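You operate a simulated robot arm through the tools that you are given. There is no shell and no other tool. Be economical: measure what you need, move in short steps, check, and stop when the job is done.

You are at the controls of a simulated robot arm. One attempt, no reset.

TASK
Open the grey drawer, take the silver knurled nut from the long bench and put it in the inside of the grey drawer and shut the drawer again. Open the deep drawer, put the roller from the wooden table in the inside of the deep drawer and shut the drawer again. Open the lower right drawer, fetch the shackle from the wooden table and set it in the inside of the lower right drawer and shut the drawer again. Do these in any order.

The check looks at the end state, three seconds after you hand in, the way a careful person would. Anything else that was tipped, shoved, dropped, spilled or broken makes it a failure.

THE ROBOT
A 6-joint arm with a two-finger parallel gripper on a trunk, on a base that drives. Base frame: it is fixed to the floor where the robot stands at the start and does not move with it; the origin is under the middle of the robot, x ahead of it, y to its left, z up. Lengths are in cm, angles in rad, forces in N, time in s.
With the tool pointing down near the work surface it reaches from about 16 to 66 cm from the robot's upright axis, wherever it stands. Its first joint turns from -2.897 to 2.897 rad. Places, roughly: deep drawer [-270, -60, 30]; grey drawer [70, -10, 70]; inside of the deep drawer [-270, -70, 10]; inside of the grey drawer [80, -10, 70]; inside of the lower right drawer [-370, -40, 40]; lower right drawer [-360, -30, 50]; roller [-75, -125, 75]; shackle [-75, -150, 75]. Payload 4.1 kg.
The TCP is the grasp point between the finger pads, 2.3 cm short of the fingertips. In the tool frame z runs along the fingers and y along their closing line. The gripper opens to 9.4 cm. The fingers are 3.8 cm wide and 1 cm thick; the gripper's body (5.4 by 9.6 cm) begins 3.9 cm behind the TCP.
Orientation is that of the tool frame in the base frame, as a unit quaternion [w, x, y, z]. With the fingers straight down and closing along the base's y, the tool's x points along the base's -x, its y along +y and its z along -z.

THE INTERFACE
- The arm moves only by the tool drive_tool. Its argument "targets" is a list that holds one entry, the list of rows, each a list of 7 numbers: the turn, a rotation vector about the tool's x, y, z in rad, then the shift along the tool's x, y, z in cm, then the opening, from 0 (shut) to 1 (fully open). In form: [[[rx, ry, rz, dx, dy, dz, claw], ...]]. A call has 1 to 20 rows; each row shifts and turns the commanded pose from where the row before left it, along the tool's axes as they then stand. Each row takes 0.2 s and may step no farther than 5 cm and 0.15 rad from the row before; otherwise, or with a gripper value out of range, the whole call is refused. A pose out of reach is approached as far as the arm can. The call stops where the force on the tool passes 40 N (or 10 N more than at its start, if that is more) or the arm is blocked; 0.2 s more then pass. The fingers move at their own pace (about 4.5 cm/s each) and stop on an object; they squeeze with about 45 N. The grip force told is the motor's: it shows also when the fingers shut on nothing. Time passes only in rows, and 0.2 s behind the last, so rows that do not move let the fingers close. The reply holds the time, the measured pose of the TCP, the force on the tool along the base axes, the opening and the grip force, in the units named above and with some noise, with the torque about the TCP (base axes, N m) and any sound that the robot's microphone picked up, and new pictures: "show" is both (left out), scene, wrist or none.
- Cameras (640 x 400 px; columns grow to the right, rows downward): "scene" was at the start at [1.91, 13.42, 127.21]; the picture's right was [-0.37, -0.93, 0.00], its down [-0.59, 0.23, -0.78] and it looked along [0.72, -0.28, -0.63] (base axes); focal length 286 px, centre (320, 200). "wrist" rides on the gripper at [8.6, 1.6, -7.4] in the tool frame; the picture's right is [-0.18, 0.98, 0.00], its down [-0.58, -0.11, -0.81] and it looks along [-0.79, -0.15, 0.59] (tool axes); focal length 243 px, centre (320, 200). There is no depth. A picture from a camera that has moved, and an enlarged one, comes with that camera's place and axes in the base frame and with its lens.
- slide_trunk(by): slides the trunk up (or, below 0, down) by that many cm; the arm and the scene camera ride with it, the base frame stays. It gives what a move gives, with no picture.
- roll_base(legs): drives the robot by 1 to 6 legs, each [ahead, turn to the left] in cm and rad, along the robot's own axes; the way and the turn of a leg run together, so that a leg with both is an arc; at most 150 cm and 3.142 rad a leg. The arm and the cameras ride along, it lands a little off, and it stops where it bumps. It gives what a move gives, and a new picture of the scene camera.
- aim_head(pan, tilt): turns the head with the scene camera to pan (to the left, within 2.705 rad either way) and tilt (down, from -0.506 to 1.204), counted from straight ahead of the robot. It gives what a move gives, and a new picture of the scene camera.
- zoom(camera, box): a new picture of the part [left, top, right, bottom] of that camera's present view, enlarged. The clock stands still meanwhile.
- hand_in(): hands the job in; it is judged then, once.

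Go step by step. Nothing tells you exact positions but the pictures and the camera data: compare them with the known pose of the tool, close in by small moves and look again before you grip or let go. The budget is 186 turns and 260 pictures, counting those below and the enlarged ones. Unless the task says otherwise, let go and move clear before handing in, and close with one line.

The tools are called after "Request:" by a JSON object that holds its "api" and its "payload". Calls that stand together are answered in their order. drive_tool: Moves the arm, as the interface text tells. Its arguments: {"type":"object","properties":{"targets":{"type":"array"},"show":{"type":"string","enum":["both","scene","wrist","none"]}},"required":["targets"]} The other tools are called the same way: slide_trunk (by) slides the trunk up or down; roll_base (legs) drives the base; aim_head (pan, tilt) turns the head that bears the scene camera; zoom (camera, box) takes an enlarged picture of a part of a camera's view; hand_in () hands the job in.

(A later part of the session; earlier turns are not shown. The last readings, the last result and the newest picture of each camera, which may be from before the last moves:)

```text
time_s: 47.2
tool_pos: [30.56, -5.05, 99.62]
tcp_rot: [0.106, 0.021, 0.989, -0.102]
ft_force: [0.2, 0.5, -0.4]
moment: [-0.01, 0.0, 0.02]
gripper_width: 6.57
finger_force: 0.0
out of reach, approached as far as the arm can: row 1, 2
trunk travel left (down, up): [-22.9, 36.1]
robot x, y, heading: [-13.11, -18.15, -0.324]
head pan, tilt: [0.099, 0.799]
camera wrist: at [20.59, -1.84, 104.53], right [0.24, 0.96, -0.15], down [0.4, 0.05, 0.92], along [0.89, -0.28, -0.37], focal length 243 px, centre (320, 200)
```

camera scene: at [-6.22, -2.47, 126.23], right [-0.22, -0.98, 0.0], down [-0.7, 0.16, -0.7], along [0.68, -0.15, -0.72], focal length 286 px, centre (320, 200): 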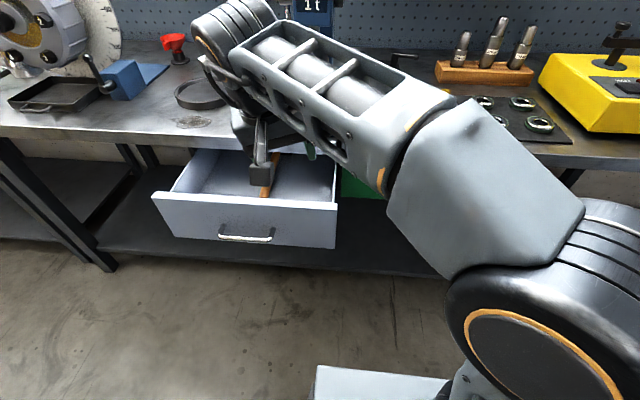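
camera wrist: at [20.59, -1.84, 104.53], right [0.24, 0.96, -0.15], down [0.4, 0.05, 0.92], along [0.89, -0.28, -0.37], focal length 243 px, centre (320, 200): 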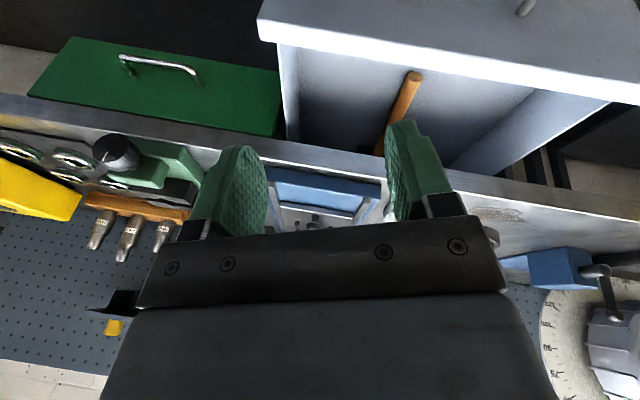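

I probe which small tilts and shifts are free here.

Request:
{"api": "drive_tool", "payload": {"targets": [[[0.1, 0, 0, 0, 0, 0, 0.7], [-0.1, 0, 0, 0, 0, 0, 0.7], [-0.1, 0, 0, 0, 0, 0, 0.7], [0.1, 0, 0, 0, 0, 0, 0.7], [0, 0.1, 0, 0, 0, 0, 0.7], [0, -0.1, 0, 0, 0, 0, 0.7], [0, -0.1, 0, 0, 0, 0, 0.7], [0, 0.1, 0, 0, 0, 0, 0.7], [0, 0, 0, 3, 0, 0, 0.7], [0, 0, 0, -3, 0, 0, 0.7], [0, 0, 0, -3, 0, 0, 0.7], [0, 0, 0, 3, 0, 0, 0.7], [0, 0, 0, 0, 3, 0, 0.7], [0, 0, 0, 0, -3, 0, 0.7], [0, 0, 0, 0, -3, 0, 0.7], [0, 0, 0, 0, 3, 0, 0.7], [0, 0, 0, 0, 0, 3, 0.7], [0, 0, 0, 0, 0, -3, 0.7], [0, 0, 0, 0, 0, -3, 0.7], [0, 0, 0, 0, 0, 3, 0.7]]], "show": "none"}}

```text
time_s: 51.4
tool_pos: [30.64, -5.2, 99.59]
tcp_rot: [0.105, 0.026, 0.983, -0.152]
ft_force: [0.3, -0.6, -0.9]
moment: [0.0, 0.0, 0.02]
gripper_width: 6.57
finger_force: 0.1
out of reach, approached as far as the arm can: row 3
trunk travel left (down, up): [-22.9, 36.1]
robot x, y, heading: [-13.79, -18.35, -0.323]
head pan, tilt: [0.099, 0.799]
```

Only the rotation removing the rightward lean is refused, so the forearm roll is at its limit (flipped branch). I pitch the tool up to horizontal, after which I will centre exactly in the robot's symmetry plane and come down through it.

Request:
{"api": "drive_tool", "payload": {"targets": [[[0.0393, -0.1354, 0.0336, 0, 0, 0, 0.7], [0.0393, -0.1354, 0.0336, 0, 0, 0, 0.7], [0.0393, -0.1354, 0.0336, 0, 0, 0, 0.7], [0.0393, -0.1354, 0.0336, 0, 0, 0, 0.7], [0.0393, -0.1354, 0.0336, 0, 0, 0, 0.7], [0.0393, -0.1354, 0.0336, 0, 0, 0, 0.7], [0.0393, -0.1354, 0.0336, 0, 0, 0, 0.7], [0.0393, -0.1354, 0.0336, 0, 0, 0, 0.7], [0.0393, -0.1354, 0.0336, 0, 0, 0, 0.7]]], "show": "scene"}}

```text
time_s: 53.4
tool_pos: [30.55, -5.1, 99.84]
tcp_rot: [0.658, 0.091, 0.692, -0.282]
ft_force: [-0.8, 0.3, 0.7]
moment: [0.01, -0.02, 0.05]
gripper_width: 6.57
finger_force: 0.0
trunk travel left (down, up): [-22.9, 36.1]
robot x, y, heading: [-13.51, -18.16, -0.319]
head pan, tilt: [0.099, 0.799]
camera scene: at [-6.23, -2.48, 126.23], right [-0.22, -0.98, 0.0], down [-0.7, 0.16, -0.7], along [0.68, -0.15, -0.72], focal length 286 px, centre (320, 200)
```

scene: 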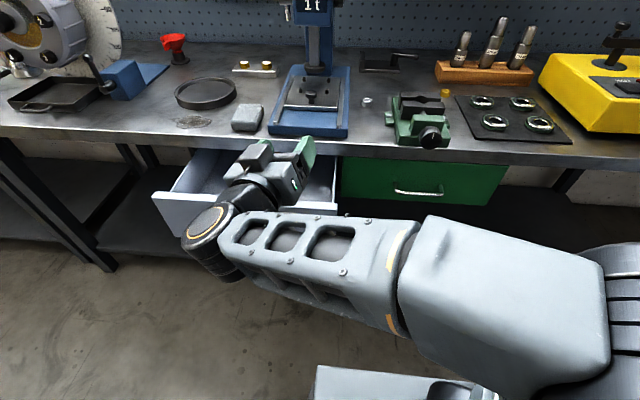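

Request:
{"api": "drive_tool", "payload": {"targets": [[[0, 0, 0, 1.163, -3.993, 1.577, 0.7], [0, 0, 0, 1.163, -3.993, 1.577, 0.7], [0, 0, 0, 1.163, -3.993, 1.577, 0.7], [0, 0, 0, 1.163, -3.993, 1.577, 0.7], [0, 0, 0, 1.163, -3.993, 1.577, 0.7], [0, 0, 0, 1.163, -3.993, 1.577, 0.7]]], "show": "scene"}}

```text
time_s: 55.0
tool_pos: [27.44, -30.9, 97.32]
tcp_rot: [0.637, 0.078, 0.716, -0.275]
ft_force: [0.1, -0.1, 0.4]
moment: [-0.03, 0.01, 0.03]
gripper_width: 6.56
finger_force: 0.0
trunk travel left (down, up): [-22.9, 36.1]
robot x, y, heading: [-13.49, -18.33, -0.321]
head pan, tilt: [0.099, 0.799]
stopped in row 6: the arm was blocked; the commanded pose is now the measured one
camera scene: at [-6.22, -2.48, 126.23], right [-0.22, -0.98, 0.0], down [-0.7, 0.16, -0.7], along [0.68, -0.15, -0.72], focal length 286 px, centre (320, 200)
```

scene: 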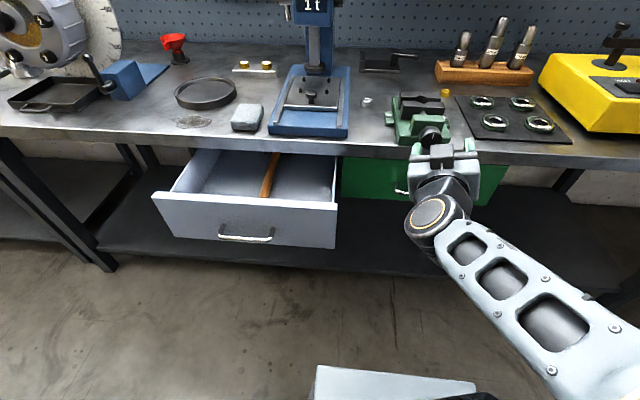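

Request:
{"api": "drive_tool", "payload": {"targets": [[[-0.062, -0.0191, -0.0025, 0, 0, 0, 0.7], [-0.062, -0.0191, -0.0025, 0, 0, 0, 0.7], [-0.062, -0.0191, -0.0025, 0, 0, 0, 0.7]]], "show": "scene"}}

```text
time_s: 55.8
tool_pos: [27.73, -30.88, 96.47]
tcp_rot: [0.653, 0.008, 0.728, -0.21]
ft_force: [-0.3, -0.6, 1.0]
moment: [0.02, 0.0, -0.03]
gripper_width: 6.59
finger_force: 0.1
trunk travel left (down, up): [-22.9, 36.1]
robot x, y, heading: [-13.41, -18.35, -0.321]
head pan, tilt: [0.099, 0.799]
camera scene: at [-6.22, -2.48, 126.26], right [-0.22, -0.98, 0.0], down [-0.7, 0.16, -0.7], along [0.68, -0.15, -0.72], focal length 286 px, centre (320, 200)
```

scene: 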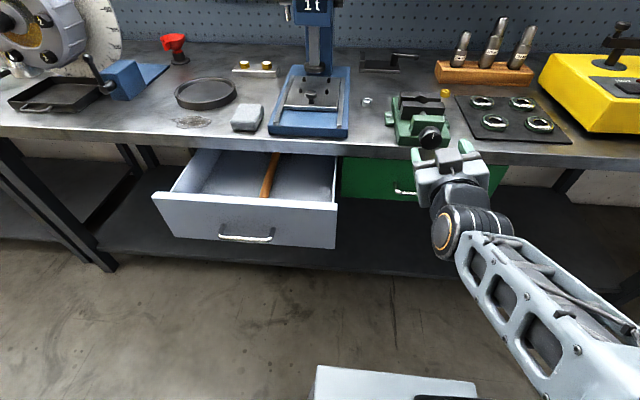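

The wrist now bends up in the plane (tool azimuth matches heading). I nudge the TCP into the robot's symmetry plane and pitch down.

Request:
{"api": "drive_tool", "payload": {"targets": [[[0, 0, 0, 0.317, -1.023, 0, 0.7], [0, 0, 0, 0, 0, 0, 0.7], [-0.043, 0.1386, 0, 0, 0, 0, 0.7], [-0.043, 0.1386, 0, 0, 0, 0, 0.7], [-0.043, 0.1386, 0, 0, 0, 0, 0.7]]], "show": "scene"}}

```text
time_s: 57.0
tool_pos: [26.84, -31.98, 97.35]
tcp_rot: [0.497, 0.011, 0.853, -0.161]
ft_force: [-0.1, -0.2, -0.2]
moment: [-0.01, 0.03, 0.01]
gripper_width: 6.58
finger_force: 0.1
trunk travel left (down, up): [-22.9, 36.1]
robot x, y, heading: [-13.4, -18.04, -0.324]
head pan, tilt: [0.099, 0.799]
camera scene: at [-6.22, -2.47, 126.14], right [-0.22, -0.98, 0.0], down [-0.7, 0.16, -0.7], along [0.68, -0.15, -0.72], focal length 286 px, centre (320, 200)
```

scene: 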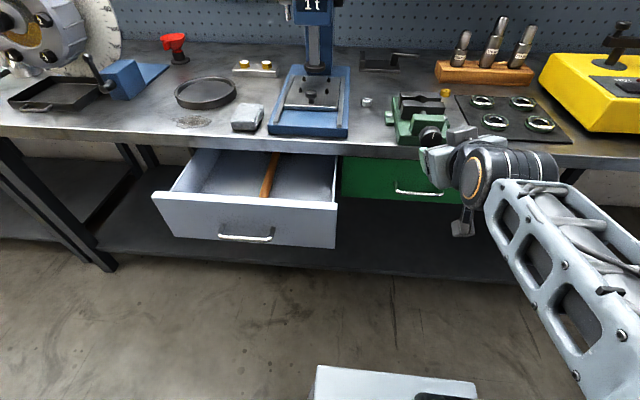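

Request:
{"api": "drive_tool", "payload": {"targets": [[[-0.041, 0.131, 0, 0, 0, 0, 0.7], [-0.041, 0.131, 0, 0, 0, 0, 0.7], [-0.041, 0.131, 0, 0, 0, 0, 0.7], [-0.041, 0.131, 0, 0, 0, 0, 0.7], [-0.041, 0.131, 0, 0, 0, 0, 0.7], [-0.041, 0.131, 0, 0, 0, 0, 0.7], [-0.041, 0.131, 0, 0, 0, 0, 0.7], [-0.041, 0.131, 0, 0, 0, 0, 0.7]]], "show": "scene"}}

```text
time_s: 58.8
tool_pos: [26.89, -31.93, 97.45]
tcp_rot: [0.0, 0.012, 1.0, 0.002]
ft_force: [0.3, 0.0, 0.5]
moment: [-0.01, -0.03, 0.03]
gripper_width: 6.55
finger_force: 0.0
trunk travel left (down, up): [-22.9, 36.1]
robot x, y, heading: [-13.63, -18.49, -0.32]
head pan, tilt: [0.099, 0.799]
camera scene: at [-6.24, -2.47, 126.23], right [-0.22, -0.98, 0.0], down [-0.7, 0.16, -0.7], along [0.68, -0.15, -0.72], focal length 286 px, centre (320, 200)
```

scene: 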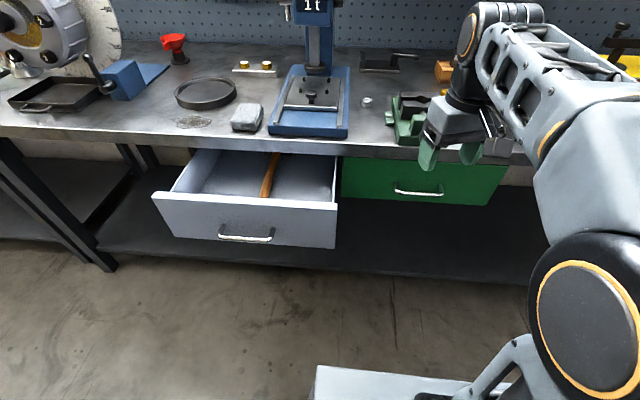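

The tool is straight down again, in a clean configuration. I'll zoom on the nut's surroundings and raise the tool before driving forward.

Request:
{"api": "zoom", "payload": {"camera": "scene", "box": [260, 60, 460, 185]}}

Request:
{"api": "drive_tool", "payload": {"targets": [[[0, 0, 0, 0, 0, -4, 0.7], [0, 0, 0, 0, 0, -4, 0.7], [0, 0, 0, 0, 0, -4, 0.7]]], "show": "none"}}

```text
3.20 times, centred on (360, 122) of scene
camera zoom: at [-6.24, -2.47, 126.23], right [-0.22, -0.98, 0.0], down [-0.7, 0.16, -0.7], along [0.68, -0.15, -0.72], focal length 914 px, centre (192, 448)
```

zoom: 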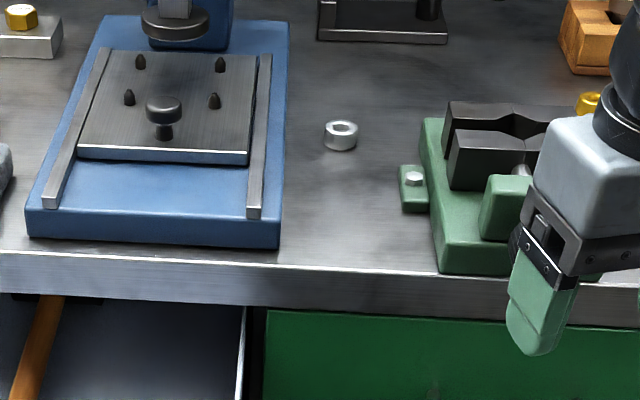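

```text
time_s: 59.6
tool_pos: [26.91, -31.99, 109.5]
tcp_rot: [0.001, 0.011, 1.0, 0.001]
ft_force: [-0.5, -0.9, 0.5]
moment: [-0.06, -0.03, 0.03]
gripper_width: 6.56
finger_force: 0.0
trunk travel left (down, up): [-22.9, 36.1]
robot x, y, heading: [-13.4, -18.28, -0.319]
head pan, tilt: [0.099, 0.799]
```

The nut (about 3.2 cm across) has 3.5–4 cm of free bench on either side. I drive forward 22 cm beside the open drawer.

Request:
{"api": "roll_base", "payload": {"legs": [[22, 0]]}}

Request:
{"api": "drive_tool", "payload": {"targets": [[[0, 0, 0.107, 0, 0, 0, 0.5], [0, 0, 0.107, 0, 0, 0, 0.5], [0, 0, 0.107, 0, 0, 0, 0.5]]]}}

```text
time_s: 61.2
tool_pos: [47.79, -38.85, 109.55]
tcp_rot: [0.002, 0.011, 1.0, 0.001]
ft_force: [-0.8, -0.2, 0.4]
moment: [-0.02, -0.01, 0.0]
gripper_width: 6.58
finger_force: 0.0
trunk travel left (down, up): [-22.9, 36.1]
robot x, y, heading: [7.07, -25.23, -0.319]
head pan, tilt: [0.099, 0.799]
camera scene: at [14.51, -9.37, 126.23], right [-0.22, -0.98, 0.0], down [-0.7, 0.16, -0.7], along [0.68, -0.15, -0.72], focal length 286 px, centre (320, 200)
```

scene: 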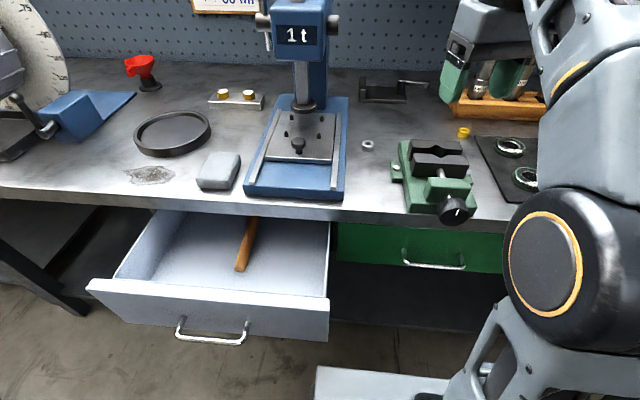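

```text
time_s: 62.0
tool_pos: [47.64, -38.83, 109.53]
tcp_rot: [0.001, 0.17, 0.985, 0.002]
ft_force: [0.4, -0.2, -1.0]
moment: [-0.05, 0.0, 0.01]
gripper_width: 4.69
finger_force: 0.1
trunk travel left (down, up): [-22.9, 36.1]
robot x, y, heading: [7.31, -25.53, -0.324]
head pan, tilt: [0.099, 0.799]
camera scene: at [14.53, -9.37, 126.23], right [-0.22, -0.98, 0.0], down [-0.7, 0.16, -0.7], along [0.68, -0.15, -0.72], focal length 286 px, centre (320, 200)
camera wrist: at [39.94, -34.49, 116.86], right [0.5, 0.86, 0.0], down [0.51, -0.3, 0.81], along [0.7, -0.41, -0.59], focal length 243 px, centre (320, 200)
```

scene: 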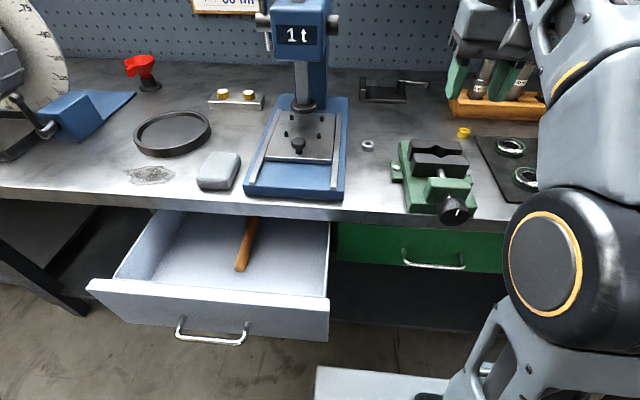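
wrist: 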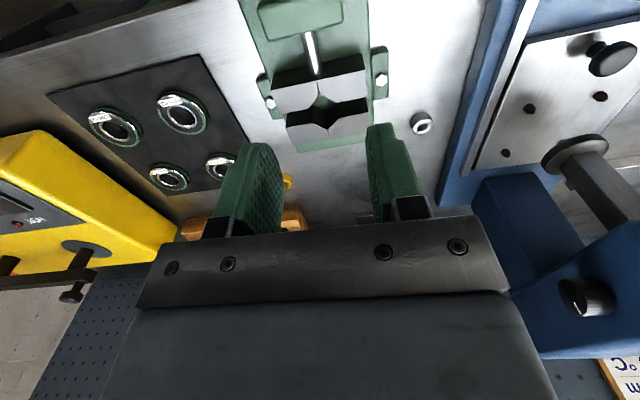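

The nut is at about (67.2, -33.0). I move above it at safe height and descend part-way.

Request:
{"api": "drive_tool", "payload": {"targets": [[[0, 0, 0, -3.28, 2.41, 0, 0.5], [0, 0, 0, -3.28, 2.41, 0, 0.5], [0, 0, 0, -3.28, 2.41, 0, 0.5], [0, 0, 0, -3.28, 2.41, 0, 0.5], [0, 0, 0, -3.28, 2.41, 0, 0.5], [0, 0, 0, 0, 0, 4, 0.5], [0, 0, 0, 0, 0, 4, 0.5], [0, 0, 0, 0, 0, 4, 0.5]]]}}

```text
time_s: 63.9
tool_pos: [62.75, -32.36, 91.23]
tcp_rot: [0.001, 0.17, 0.985, 0.002]
ft_force: [-0.4, -0.3, 0.2]
moment: [-0.02, 0.0, -0.01]
gripper_width: 4.69
finger_force: 0.1
out of reach, approached as far as the arm can: row 2, 3, 4, 5
trunk travel left (down, up): [-22.9, 36.1]
robot x, y, heading: [7.15, -25.6, -0.319]
head pan, tilt: [0.099, 0.799]
camera scene: at [14.52, -9.37, 126.23], right [-0.22, -0.98, 0.0], down [-0.7, 0.16, -0.7], along [0.68, -0.15, -0.72], focal length 286 px, centre (320, 200)
camera wrist: at [54.98, -27.99, 98.58], right [0.5, 0.86, 0.0], down [0.51, -0.3, 0.81], along [0.7, -0.4, -0.59], focal length 243 px, centre (320, 200)
```

scene: 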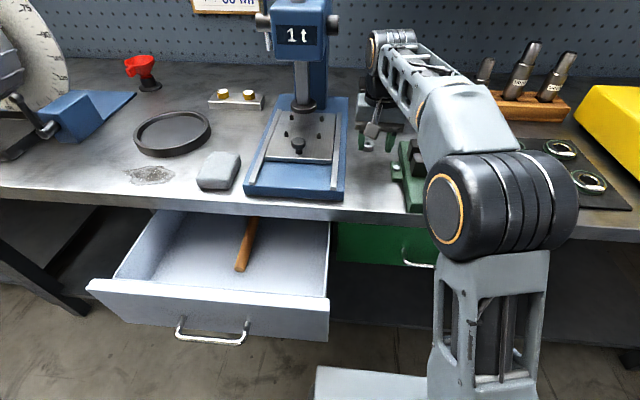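
wrist: 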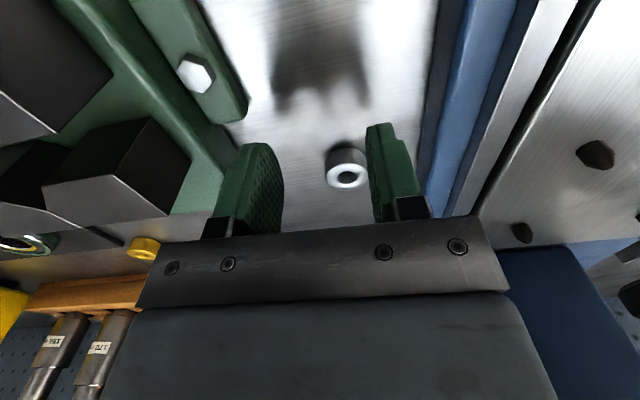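

I close in on the nut at this height.

Request:
{"api": "drive_tool", "payload": {"targets": [[[0, 0, 0, -2.2, 0.52, 0, 0.5], [0, 0, 0, -2.2, 0.52, 0, 0.5]]], "show": "wrist"}}

```text
time_s: 64.5
tool_pos: [67.21, -32.73, 91.17]
tcp_rot: [0.001, 0.17, 0.985, 0.002]
ft_force: [0.5, 0.6, 0.7]
moment: [-0.01, -0.02, 0.03]
gripper_width: 4.71
finger_force: 0.0
trunk travel left (down, up): [-22.9, 36.1]
robot x, y, heading: [6.97, -25.21, -0.321]
head pan, tilt: [0.099, 0.799]
camera wrist: at [59.52, -28.44, 98.56], right [0.5, 0.86, 0.0], down [0.51, -0.3, 0.81], along [0.7, -0.4, -0.59], focal length 243 px, centre (320, 200)
```

wrist: 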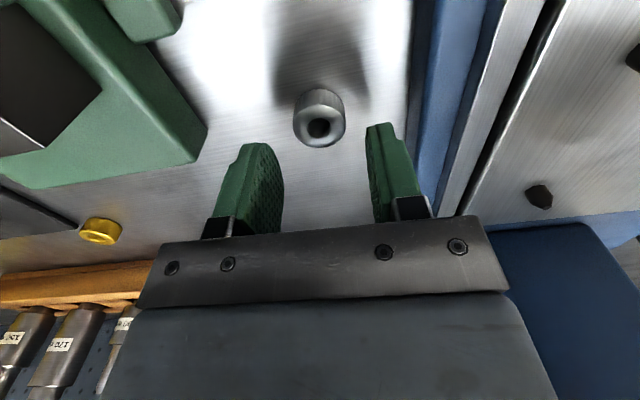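

The nut sits between the fingers' plan position. I descend to just above the bench and close.

Request:
{"api": "drive_tool", "payload": {"targets": [[[0, 0, 0, 0.3, 0, 1.5, 0.5], [0, 0, 0, 0, 0, 1.2, 0.5], [0, 0, 0, 0, 0, 0.5, 0.5], [0, 0, 0, 0, 0, 0, 0.5]]], "show": "wrist"}}

```text
time_s: 65.5
tool_pos: [66.88, -32.72, 88.31]
tcp_rot: [0.004, 0.171, 0.985, 0.001]
ft_force: [8.8, -1.2, 26.0]
moment: [-0.55, 0.49, 0.2]
gripper_width: 4.63
finger_force: 0.1
trunk travel left (down, up): [-22.9, 36.1]
robot x, y, heading: [7.25, -25.09, -0.321]
head pan, tilt: [0.099, 0.799]
camera wrist: at [59.17, -28.37, 95.65], right [0.5, 0.86, 0.01], down [0.5, -0.3, 0.81], along [0.7, -0.41, -0.58], focal length 243 px, centre (320, 200)
```

wrist: 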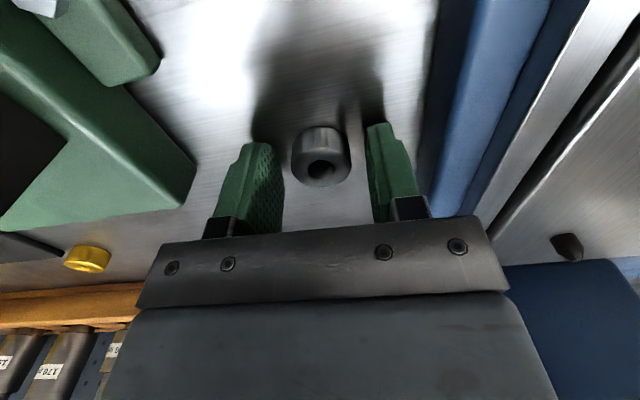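

Contact with the bench; I lift a few millimetres and close on the nut.

Request:
{"api": "drive_tool", "payload": {"targets": [[[0, 0, 0, 0.2, 0, -0.4, 0.5], [0, 0, 0, 0, 0, 0, 0.2], [0, 0, 0, 0, 0, 0, 0], [0, 0, 0, 0, 0, 0, 0], [0, 0, 0, 0, 0, 0, 0], [0, 0, 0, 0, 0, -2, 0], [0, 0, 0, 0, 0, -3, 0]]], "show": "wrist"}}

```text
time_s: 67.0
tool_pos: [66.73, -32.64, 93.33]
tcp_rot: [0.0, 0.171, 0.985, 0.002]
ft_force: [-0.5, -0.1, -1.0]
moment: [0.0, -0.02, -0.03]
gripper_width: 2.84
finger_force: 45.2
trunk travel left (down, up): [-22.9, 36.1]
robot x, y, heading: [7.47, -25.08, -0.325]
head pan, tilt: [0.099, 0.799]
camera wrist: at [59.1, -28.32, 100.72], right [0.5, 0.86, 0.0], down [0.51, -0.3, 0.81], along [0.7, -0.4, -0.59], focal length 243 px, centre (320, 200)
```

wrist: 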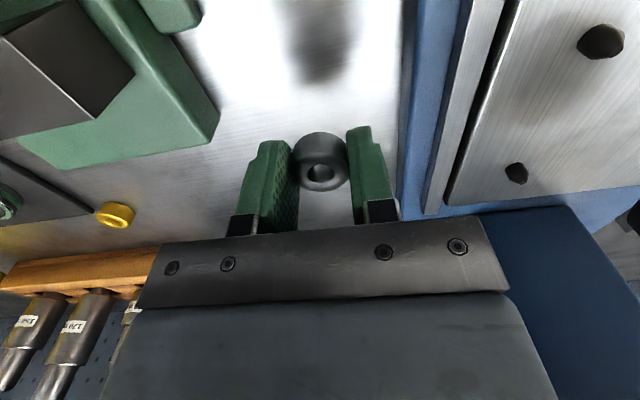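

Nut held (2.84 cm). I lift, move straight back off the bench, then sideways over the open drawer.

Request:
{"api": "drive_tool", "payload": {"targets": [[[0, 0, 0, 0, 0, -4, 0], [0, 0, 0, 3.93, 0, 0, 0], [0, 0, 0, 3.93, 0, 0, 0], [0, 0, 0, 3.93, 0, 0, 0], [0, 0, 0, 3.93, 0, 0, 0], [0, 0, 0, 3.93, 0, 0, 0], [0, 0, 0, 3.93, 0, 0, 0], [0, 0, 0, 3, 0, 0, 0], [0, 0, 0, 2.8, 0, 0, 0], [0, 0, 0, 0, 4.1, 0, 0], [0, 0, 0, 0, 4.1, 0, 0], [0, 0, 0, 0, 4.1, 0, 0], [0, 0, 0, 0, 4.1, 0, 0], [0, 0, 0, 0, 4.1, 0, 0]]]}}

```text
time_s: 70.0
tool_pos: [45.96, -3.43, 97.41]
tcp_rot: [0.001, 0.17, 0.985, 0.001]
ft_force: [0.1, -0.6, -0.8]
moment: [-0.01, -0.06, 0.0]
gripper_width: 2.88
finger_force: 45.0
trunk travel left (down, up): [-22.9, 36.1]
robot x, y, heading: [7.32, -25.03, -0.322]
head pan, tilt: [0.099, 0.799]
camera scene: at [14.51, -9.39, 126.23], right [-0.22, -0.98, 0.0], down [-0.7, 0.16, -0.7], along [0.68, -0.15, -0.72], focal length 286 px, centre (320, 200)
camera wrist: at [38.21, 0.91, 104.84], right [0.5, 0.86, 0.0], down [0.51, -0.3, 0.81], along [0.7, -0.4, -0.59], focal length 243 px, centre (320, 200)
```

scene: 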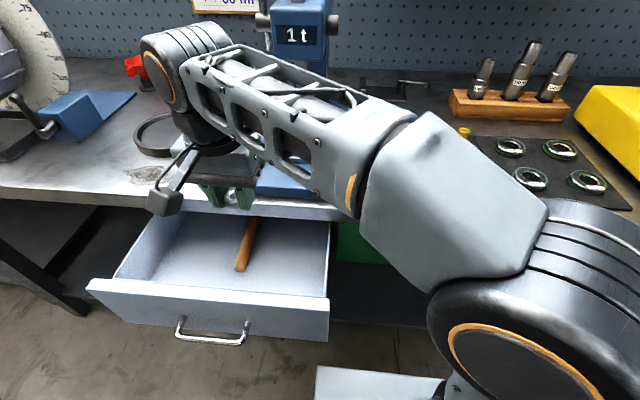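
wrist: 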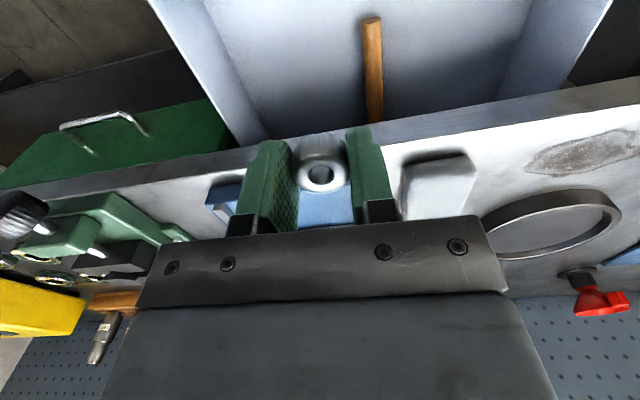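

I roll the tool so the camera sits sideways, clear of the drawer front, then descend into the drawer.

Request:
{"api": "drive_tool", "payload": {"targets": [[[0, 0, 0.143, 0, 0, 0, 0], [0, 0, 0.143, 0, 0, 0, 0], [0, 0, 0.143, 0, 0, 0, 0], [0, 0, 0.143, 0, 0, 0, 0], [0, 0, 0.143, 0, 0, 0, 0], [0, 0, 0.143, 0, 0, 0, 0], [0, 0, 0.143, 0, 0, 0, 0], [0, 0, 0.143, 0, 0, 0, 0], [0, 0, 0.143, 0, 0, 0, 0], [0, 0, 0.143, 0, 0, 0, 0], [0, 0, 0.14, 0, 0, 0, 0], [0, 0, 0, 0, 0, 4, 0], [0, 0, 0, 0, 0, 4, 0], [0, 0, 0, 0, 0, 4, 0]]]}}

```text
time_s: 73.0
tool_pos: [45.96, -3.43, 85.44]
tcp_rot: [0.0, 0.817, 0.576, 0.002]
ft_force: [-0.6, -0.2, -0.4]
moment: [0.01, 0.03, -0.01]
gripper_width: 2.85
finger_force: 44.8
trunk travel left (down, up): [-22.9, 36.1]
robot x, y, heading: [7.07, -25.42, -0.322]
head pan, tilt: [0.099, 0.799]
camera scene: at [14.52, -9.37, 126.23], right [-0.22, -0.98, 0.0], down [-0.7, 0.16, -0.7], along [0.68, -0.15, -0.72], focal length 286 px, centre (320, 200)
camera wrist: at [50.27, 4.09, 92.85], right [0.86, -0.5, 0.0], down [-0.3, -0.51, 0.8], along [-0.4, -0.7, -0.59], focal length 243 px, centre (320, 200)
```

scene: 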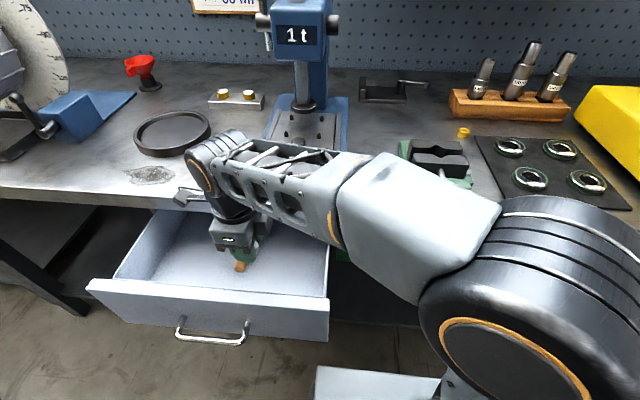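
wrist: 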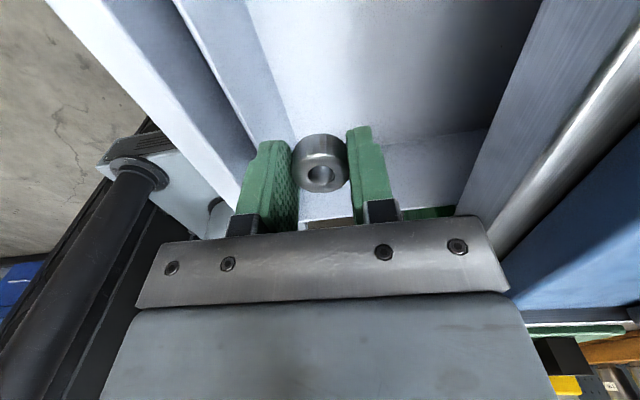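

Request:
{"api": "drive_tool", "payload": {"targets": [[[0, 0, 0, 0, 0, 4, 0], [0, 0, 0, 0, 0, 4, 0], [0, 0, 0, 0, 0, 2, 0], [0, 0, 0, 0, 0, 2, 0], [0, 0, 0, 0, 0, 1, 0]]]}}

```text
time_s: 74.2
tool_pos: [45.93, -3.37, 72.19]
tcp_rot: [-0.001, 0.816, 0.577, 0.002]
ft_force: [0.3, 0.2, -0.1]
moment: [-0.01, -0.01, 0.01]
gripper_width: 2.86
finger_force: 45.0
trunk travel left (down, up): [-22.9, 36.1]
robot x, y, heading: [7.17, -25.32, -0.323]
head pan, tilt: [0.099, 0.799]
camera scene: at [14.53, -9.36, 126.23], right [-0.22, -0.98, 0.0], down [-0.7, 0.16, -0.7], along [0.68, -0.15, -0.72], focal length 286 px, centre (320, 200)
camera wrist: at [50.35, 4.09, 79.77], right [0.86, -0.5, 0.0], down [-0.3, -0.51, 0.8], along [-0.4, -0.7, -0.59], focal length 243 px, centre (320, 200)
```

scene: 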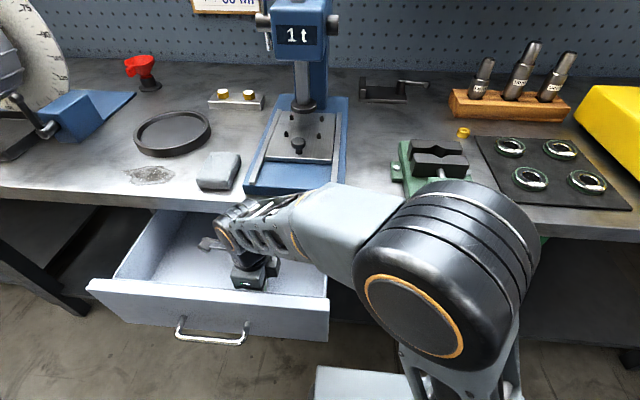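
wrist: 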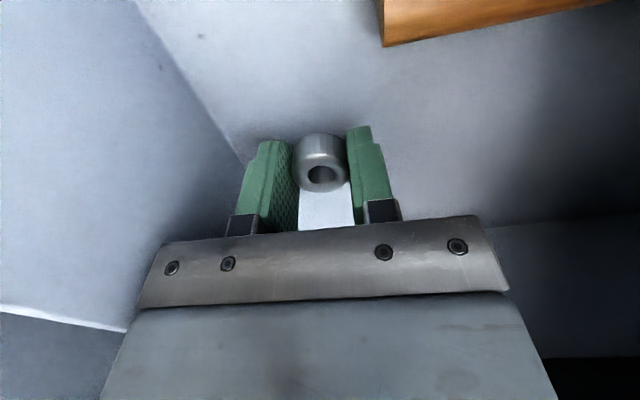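

Request:
{"api": "drive_tool", "payload": {"targets": [[[0, 0, 0, 0, 0, 0.6, 0], [0, 0, 0, 0, 0, 0.6, 0], [0, 0, 0, 0, 0, 0.5, 0]]], "show": "none"}}

```text
time_s: 75.0
tool_pos: [46.07, -3.34, 71.01]
tcp_rot: [0.001, 0.817, 0.577, 0.004]
ft_force: [-1.3, -2.6, 28.8]
moment: [-0.38, 0.73, 0.06]
gripper_width: 2.86
finger_force: 44.4
trunk travel left (down, up): [-22.9, 36.1]
robot x, y, heading: [7.21, -25.04, -0.321]
head pan, tilt: [0.099, 0.799]
```

The nut touches the drawer floor. I ease up slightly, open, and lift out.

Request:
{"api": "drive_tool", "payload": {"targets": [[[0, 0, 0, 0, 0, -0.4, 0], [0, 0, 0, 0, 0, 0, 0.42], [0, 0, 0, 0, 0, 0, 0.45], [0, 0, 0, 0, 0, 0, 0.45], [0, 0, 0, 0, 0, -3, 0.45], [0, 0, 0, 0, 0, -4, 0.45], [0, 0, 0, 0, 0, -4, 0.45], [0, 0, 0, 0, 0, -4, 0.45], [0, 0, 0, 0, 0, -4, 0.45], [0, 0, 0, 0, 0, -4, 0.45]]], "show": "wrist"}}

```text
time_s: 77.2
tool_pos: [45.93, -3.48, 94.22]
tcp_rot: [-0.001, 0.817, 0.577, 0.002]
ft_force: [0.3, -1.0, 0.7]
moment: [0.03, 0.01, -0.02]
gripper_width: 4.26
finger_force: 0.1
trunk travel left (down, up): [-22.9, 36.1]
robot x, y, heading: [7.14, -25.61, -0.322]
head pan, tilt: [0.099, 0.799]
camera wrist: at [50.24, 4.06, 101.61], right [0.86, -0.5, 0.0], down [-0.3, -0.51, 0.8], along [-0.4, -0.7, -0.59], focal length 243 px, centre (320, 200)
```

wrist: 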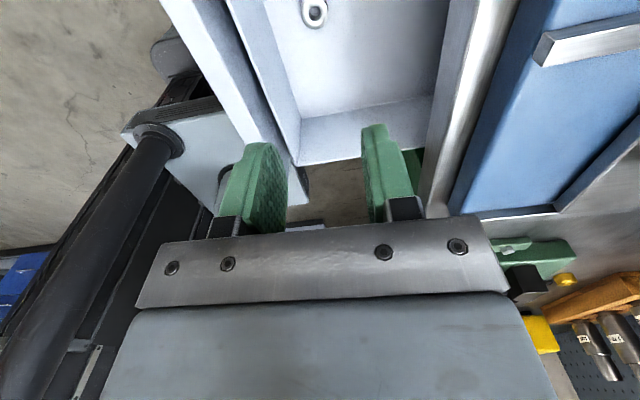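

The nut lies in the drawer on its own. I roll the tool back, move in front of the handle with fingers shut, and lower to bar height to push the drawer closed.

Request:
{"api": "drive_tool", "payload": {"targets": [[[0, 0, -0.143, 0, 0, 0, 0.2], [0, 0, -0.143, 0, 0, 0, 0], [0, 0, -0.143, 0, 0, 0, 0], [0, 0, -0.143, 0, 0, 0, 0], [0, 0, -0.143, 0, 0, 0, 0], [0, 0, -0.143, 0, 0, 0, 0], [0, 0, -0.143, 0, 0, 0, 0], [0, 0, -0.143, 0, 0, 0, 0], [0, 0, -0.143, 0, 0, 0, 0], [0, 0, -0.143, 0, 0, 0, 0], [0, 0, -0.143, 0, 0, 0, 0], [0, 0, 0, 4.2, 1.35, 0, 0], [0, 0, 0, 4.2, 1.35, 0, 0], [0, 0, 0, 4.2, 1.35, 0, 0], [0, 0, 0, 4.2, 1.35, 0, 0]]]}}

```text
time_s: 80.5
tool_pos: [31.92, 7.18, 94.08]
tcp_rot: [0.001, 0.169, 0.986, 0.001]
ft_force: [0.8, -0.2, 0.3]
moment: [0.01, 0.01, -0.02]
gripper_width: 0.0
finger_force: 43.0
trunk travel left (down, up): [-22.9, 36.1]
robot x, y, heading: [7.49, -25.37, -0.32]
head pan, tilt: [0.099, 0.799]
camera scene: at [14.55, -9.38, 126.23], right [-0.22, -0.98, 0.0], down [-0.7, 0.16, -0.7], along [0.68, -0.15, -0.72], focal length 286 px, centre (320, 200)
camera wrist: at [24.15, 11.49, 101.48], right [0.5, 0.87, 0.0], down [0.51, -0.3, 0.81], along [0.7, -0.4, -0.59], focal length 243 px, centre (320, 200)
```

scene: 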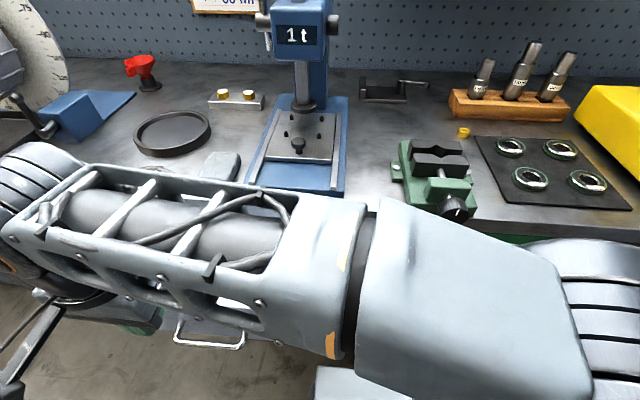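
wrist: 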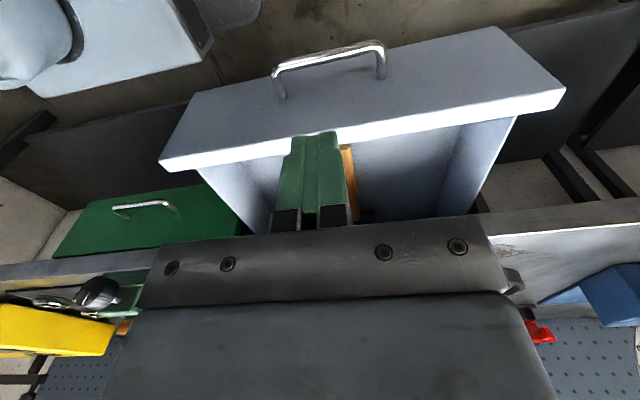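

Request:
{"api": "drive_tool", "payload": {"targets": [[[0, 0, 0, 1.5, 0, 0, 0], [0, 0, 0, 0, 0, 4.1, 0], [0, 0, 0, 0, 0, 4.1, 0], [0, 0, 0, 0, 0, 4.1, 0], [0, 0, 0, 0, 0, 4.1, 0], [0, 0, 0, 0, 0, 4.1, 0], [0, -0.1, 0, 0, 0, 0, 0], [0, -0.1, 0, 0, 0, 0, 0], [0, -0.1, 0, 0, 0, 0, 0]]]}}

```text
time_s: 82.5
tool_pos: [30.62, 7.97, 73.53]
tcp_rot: [0.149, 0.168, 0.974, -0.023]
ft_force: [0.1, -0.5, 0.3]
moment: [-0.01, -0.04, -0.01]
gripper_width: 0.0
finger_force: 42.2
trunk travel left (down, up): [-22.9, 36.1]
robot x, y, heading: [7.44, -25.1, -0.325]
head pan, tilt: [0.099, 0.799]
camera scene: at [14.53, -9.37, 126.23], right [-0.22, -0.98, 0.0], down [-0.7, 0.16, -0.7], along [0.68, -0.15, -0.72], focal length 286 px, centre (320, 200)
camera wrist: at [21.11, 12.74, 78.08], right [0.49, 0.87, 0.06], down [0.26, -0.21, 0.94], along [0.83, -0.45, -0.33], focal length 243 px, centre (320, 200)
```

scene: 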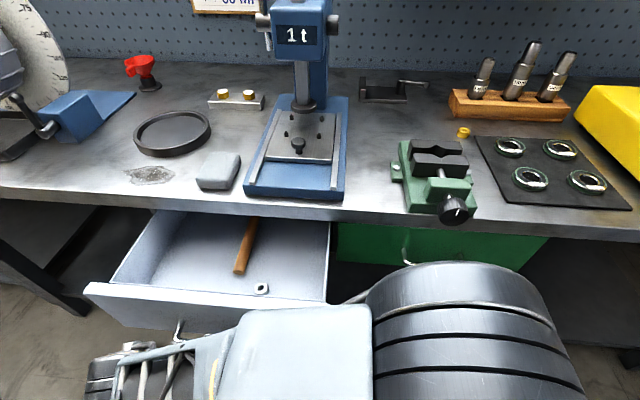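
wrist: 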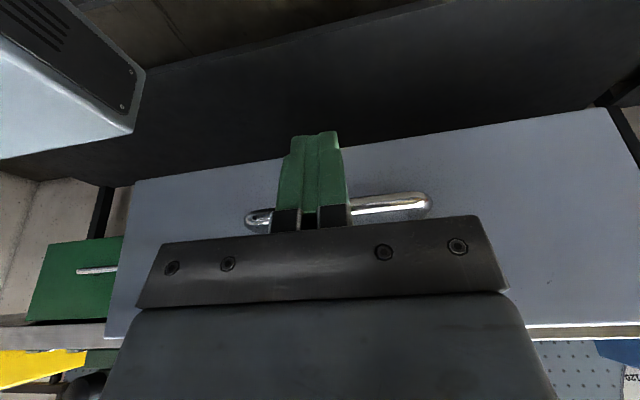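

The shut fingers are in front of the bar. I push forward along the drawer's axis.

Request:
{"api": "drive_tool", "payload": {"targets": [[[0, 0, 0, -2.87, 0, 0.88, 0], [0, 0, 0, -2.87, 0, 0.88, 0], [0, 0, 0, -2.87, 0, 0.88, 0], [0, 0, 0, -2.87, 0, 0.88, 0], [0, 0, 0, -2.87, 0, 0.88, 0], [0, 0, 0, -2.87, 0, 0.88, 0]]]}}

```text
time_s: 83.8
tool_pos: [47.64, 1.71, 73.69]
tcp_rot: [0.148, 0.167, 0.974, -0.024]
ft_force: [0.4, -0.7, 0.3]
moment: [-0.01, -0.03, -0.02]
gripper_width: 0.02
finger_force: 42.2
trunk travel left (down, up): [-22.9, 36.1]
robot x, y, heading: [7.18, -25.29, -0.32]
head pan, tilt: [0.099, 0.799]
camera scene: at [14.52, -9.37, 126.23], right [-0.22, -0.98, 0.0], down [-0.7, 0.16, -0.7], along [0.68, -0.15, -0.72], focal length 286 px, centre (320, 200)
camera wrist: at [38.12, 6.72, 78.22], right [0.49, 0.87, 0.06], down [0.26, -0.21, 0.94], along [0.83, -0.45, -0.33], focal length 243 px, centre (320, 200)
```

scene: 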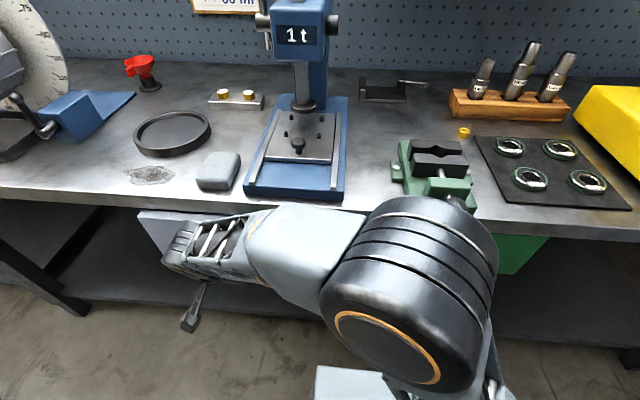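
wrist: 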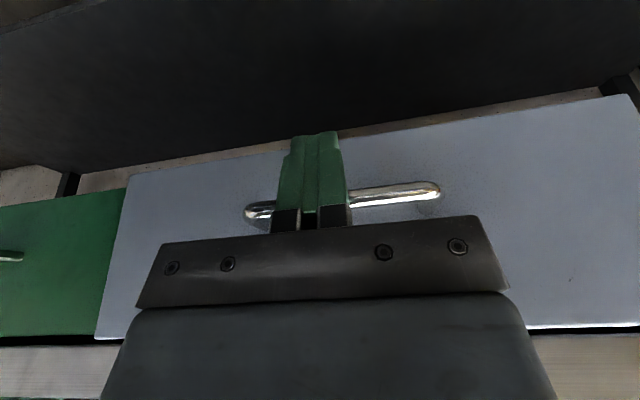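

Request:
{"api": "drive_tool", "payload": {"targets": [[[0, 0, 0, -1.43, 0, 0.44, 0], [0, 0, 0, -0.96, 0, 0.3, 0], [0, 0, 0, -0.96, 0, 0.3, 0], [0, 0, 0, -0.6, 0, 0.2, 0], [0, 0, 0, -0.6, 0, 0.2, 0]]]}}

```text
time_s: 84.9
tool_pos: [50.9, 0.61, 73.47]
tcp_rot: [0.144, 0.165, 0.975, -0.026]
ft_force: [-10.8, 2.7, 1.3]
moment: [-0.01, -0.02, 0.02]
gripper_width: 0.0
finger_force: 42.8
trunk travel left (down, up): [-22.9, 36.1]
robot x, y, heading: [7.15, -24.96, -0.314]
head pan, tilt: [0.099, 0.799]
stopped in row 5: the force on the tool passed its limit at 48 N (the readings are from after the stop); the commanded pose is now the measured one
camera scene: at [14.26, -9.27, 126.23], right [-0.21, -0.98, 0.0], down [-0.7, 0.15, -0.7], along [0.68, -0.15, -0.72], focal length 286 px, centre (320, 200)
camera wrist: at [41.47, 5.56, 78.06], right [0.49, 0.87, 0.05], down [0.27, -0.21, 0.94], along [0.83, -0.45, -0.34], focal length 243 px, centre (320, 200)
```

scene: 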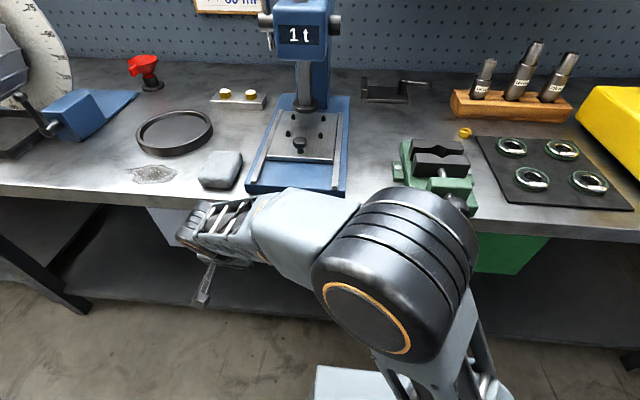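
wrist: 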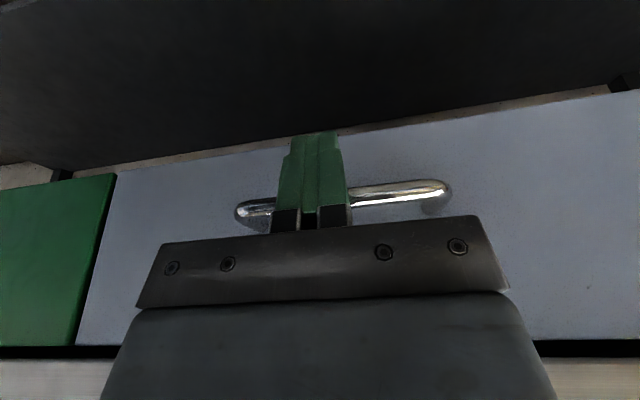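

The drawer is flush with its neighbour — shut. I back off, straighten, raise and centre the arm, then look towards the wooden table.

Request:
{"api": "drive_tool", "payload": {"targets": [[[0, 0, 0, 3.82, 0, -1.18, 0], [0, 0, 0, 3.82, 0, -1.18, 0], [0, 0.1, 0, 0, 0, 0, 0], [0, 0.1, 0, 0, 0, 0, 0], [0, 0.1, 0, 0, 0, 0, 0], [0, 0, 0, 0, 0, -4.5, 0], [0, 0, 0, 0, 0, -4.5, 0], [0, 0, 0, 0, 0, -4.5, 0], [0, 0, 0, 0, 0, -4.5, 0], [0, 0, 0, 0, 0, -4.5, 0], [0, 0, 0, 0, 0, -4.5, 0], [0, 0, 0, 0, -4.7, 0, 0], [0, 0, 0, 0, -4.7, 0, 0], [0, 0, 0, 0, -4.7, 0, 0], [0, 0, 0, 0, -4.7, 0, 0], [0, 0, 0, 0, -4.7, 0, 0], [0, 0, 0, 0, -4.7, 0, 0], [0, 0, 0, 0, -4.7, 0, 0], [0, 0, 0, 0, -4.7, 0, 0]]], "show": "wrist"}}

Request:
{"api": "aim_head", "payload": {"pan": -1.9, "tilt": 0.45}}

```text
time_s: 88.9
tool_pos: [31.61, -32.4, 100.24]
tcp_rot: [-0.014, 0.165, 0.986, 0.0]
ft_force: [-0.4, -0.1, 0.6]
moment: [-0.02, 0.01, 0.02]
gripper_width: 0.0
finger_force: 42.5
trunk travel left (down, up): [-22.9, 36.1]
robot x, y, heading: [7.09, -25.13, -0.318]
head pan, tilt: [0.099, 0.799]
camera wrist: at [24.08, -28.13, 107.82], right [0.49, 0.87, -0.01], down [0.54, -0.3, 0.79], along [0.69, -0.39, -0.61], focal length 243 px, centre (320, 200)
```

wrist: 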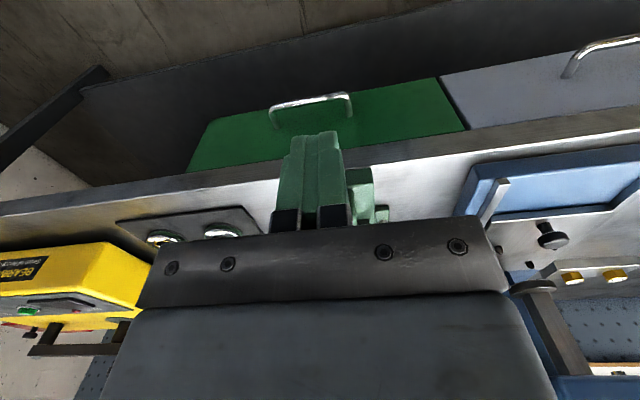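

```text
time_s: 90.9
tool_pos: [31.65, -32.43, 100.31]
tcp_rot: [-0.012, 0.167, 0.986, 0.001]
ft_force: [0.3, 0.7, -0.3]
moment: [0.01, 0.01, 0.0]
gripper_width: 0.02
finger_force: 42.3
trunk travel left (down, up): [-22.9, 36.1]
robot x, y, heading: [7.21, -25.06, -0.319]
head pan, tilt: [-1.901, 0.45]
camera scene: at [0.99, -14.93, 129.26], right [-0.8, 0.6, 0.0], down [0.26, 0.35, -0.9], along [-0.54, -0.72, -0.44], focal length 286 px, centre (320, 200)
```

scene: 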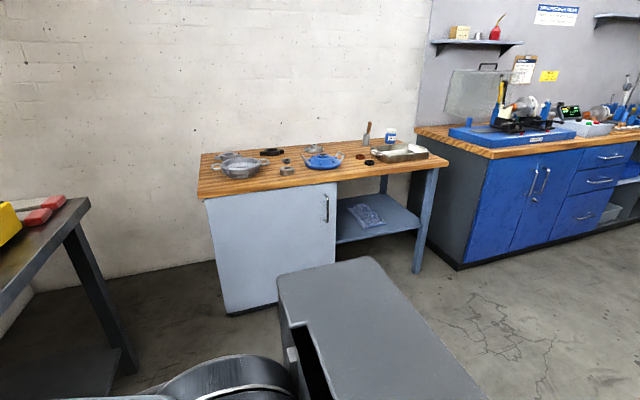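

The wooden table is in view with its small items. I zoom on it and on the far right drawers.

Request:
{"api": "zoom", "payload": {"camera": "scene", "box": [190, 110, 450, 210]}}

Request:
{"api": "aim_head", "payload": {"pan": -2.6, "tilt": 0.35}}

```text
2.46 times, centred on (320, 160) of scene
camera zoom: at [0.99, -14.93, 129.26], right [-0.8, 0.6, 0.0], down [0.26, 0.35, -0.9], along [-0.54, -0.72, -0.44], focal length 703 px, centre (320, 298)
```

zoom: 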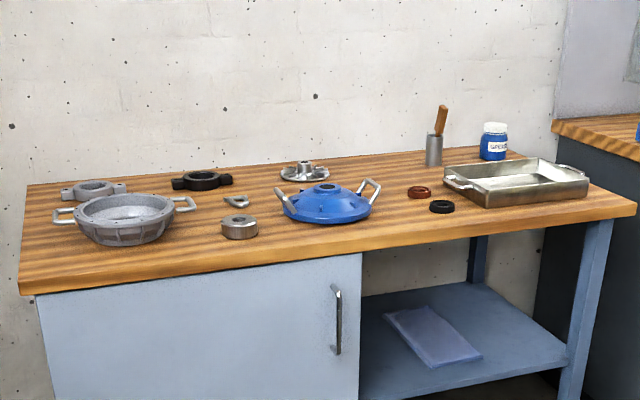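

```text
time_s: 91.9
tool_pos: [31.6, -32.43, 100.17]
tcp_rot: [-0.013, 0.167, 0.986, 0.0]
ft_force: [0.7, -0.2, 0.3]
moment: [0.01, 0.01, 0.02]
gripper_width: 0.0
finger_force: 42.1
trunk travel left (down, up): [-22.9, 36.1]
robot x, y, heading: [6.98, -25.12, -0.314]
head pan, tilt: [-2.601, 0.351]
camera scene: at [-2.55, -9.67, 130.19], right [-0.22, 0.97, 0.0], down [0.34, 0.08, -0.94], along [-0.92, -0.21, -0.34], focal length 286 px, centre (320, 200)
```

scene: 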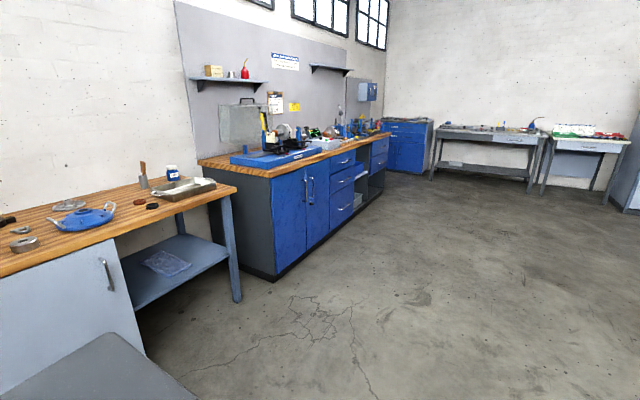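

Roller (silver ring) is near (-69,-136) and the shackle near (-79,-154); the table runs parallel to the room's -0.32 rad axis. I back up, turn right and drive toward the table.

Request:
{"api": "roll_base", "payload": {"legs": [[-37, 0], [0, -1.571], [75, 0]]}}

Request:
{"api": "aim_head", "payload": {"pan": 0, "tilt": 0.7}}

```text
time_s: 101.8
tool_pos: [-58.57, -110.56, 100.23]
tcp_rot: [-0.009, 0.814, 0.581, 0.009]
ft_force: [-1.0, -0.5, -0.5]
moment: [0.0, 0.0, -0.02]
gripper_width: 0.0
finger_force: 42.5
trunk travel left (down, up): [-22.9, 36.1]
robot x, y, heading: [-51.62, -85.79, -1.884]
head pan, tilt: [-2.601, 0.351]
camera scene: at [-36.03, -76.4, 130.19], right [0.97, 0.23, 0.0], down [0.08, -0.33, -0.94], along [-0.21, 0.91, -0.34], focal length 286 px, centre (320, 200)
```

scene: 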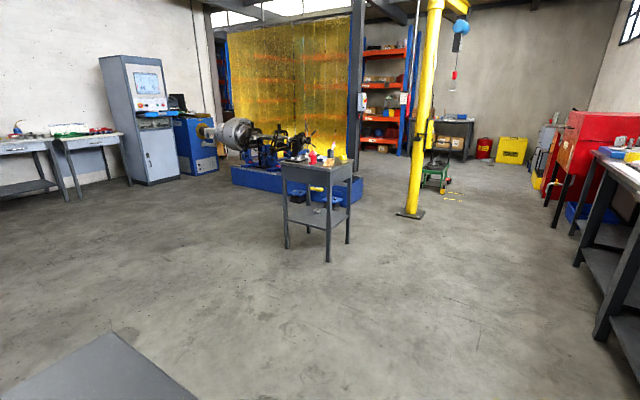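

```text
time_s: 104.2
tool_pos: [-58.74, -110.71, 100.17]
tcp_rot: [-0.009, 0.814, 0.58, 0.009]
ft_force: [-0.4, 0.3, -0.6]
moment: [0.0, -0.02, -0.03]
gripper_width: 0.0
finger_force: 42.5
trunk travel left (down, up): [-22.9, 36.1]
robot x, y, heading: [-51.66, -85.93, -1.882]
head pan, tilt: [0.0, 0.7]
camera scene: at [-36.51, -93.56, 127.05], right [-0.95, 0.31, 0.0], down [0.2, 0.61, -0.77], along [-0.23, -0.73, -0.64], focal length 286 px, centre (320, 200)
```

scene: 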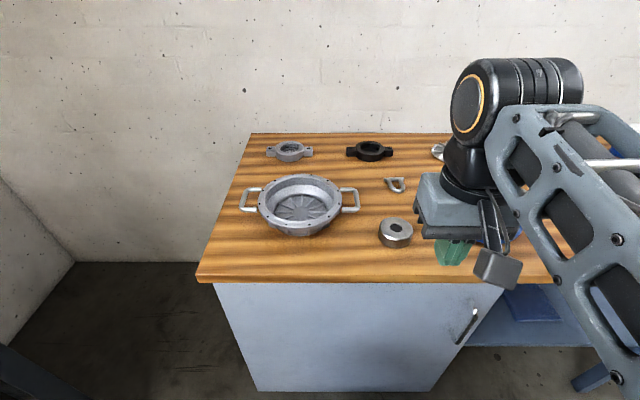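

Request:
{"api": "zoom", "payload": {"camera": "scene", "box": [320, 140, 480, 270]}}

```text
3.08 times, centred on (400, 205) of scene
camera zoom: at [-36.51, -93.56, 127.05], right [-0.95, 0.31, 0.0], down [0.2, 0.61, -0.77], along [-0.23, -0.73, -0.64], focal length 879 px, centre (74, 185)
```

zoom: 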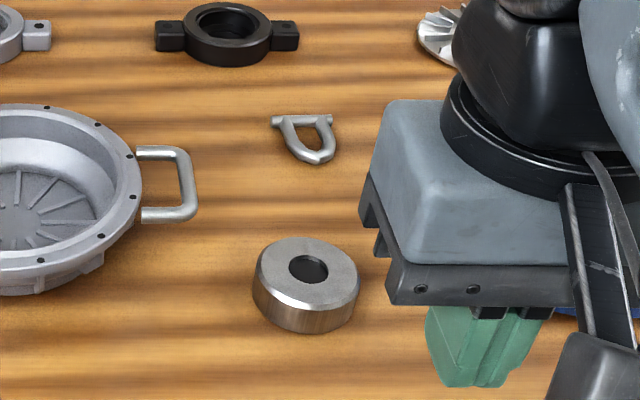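

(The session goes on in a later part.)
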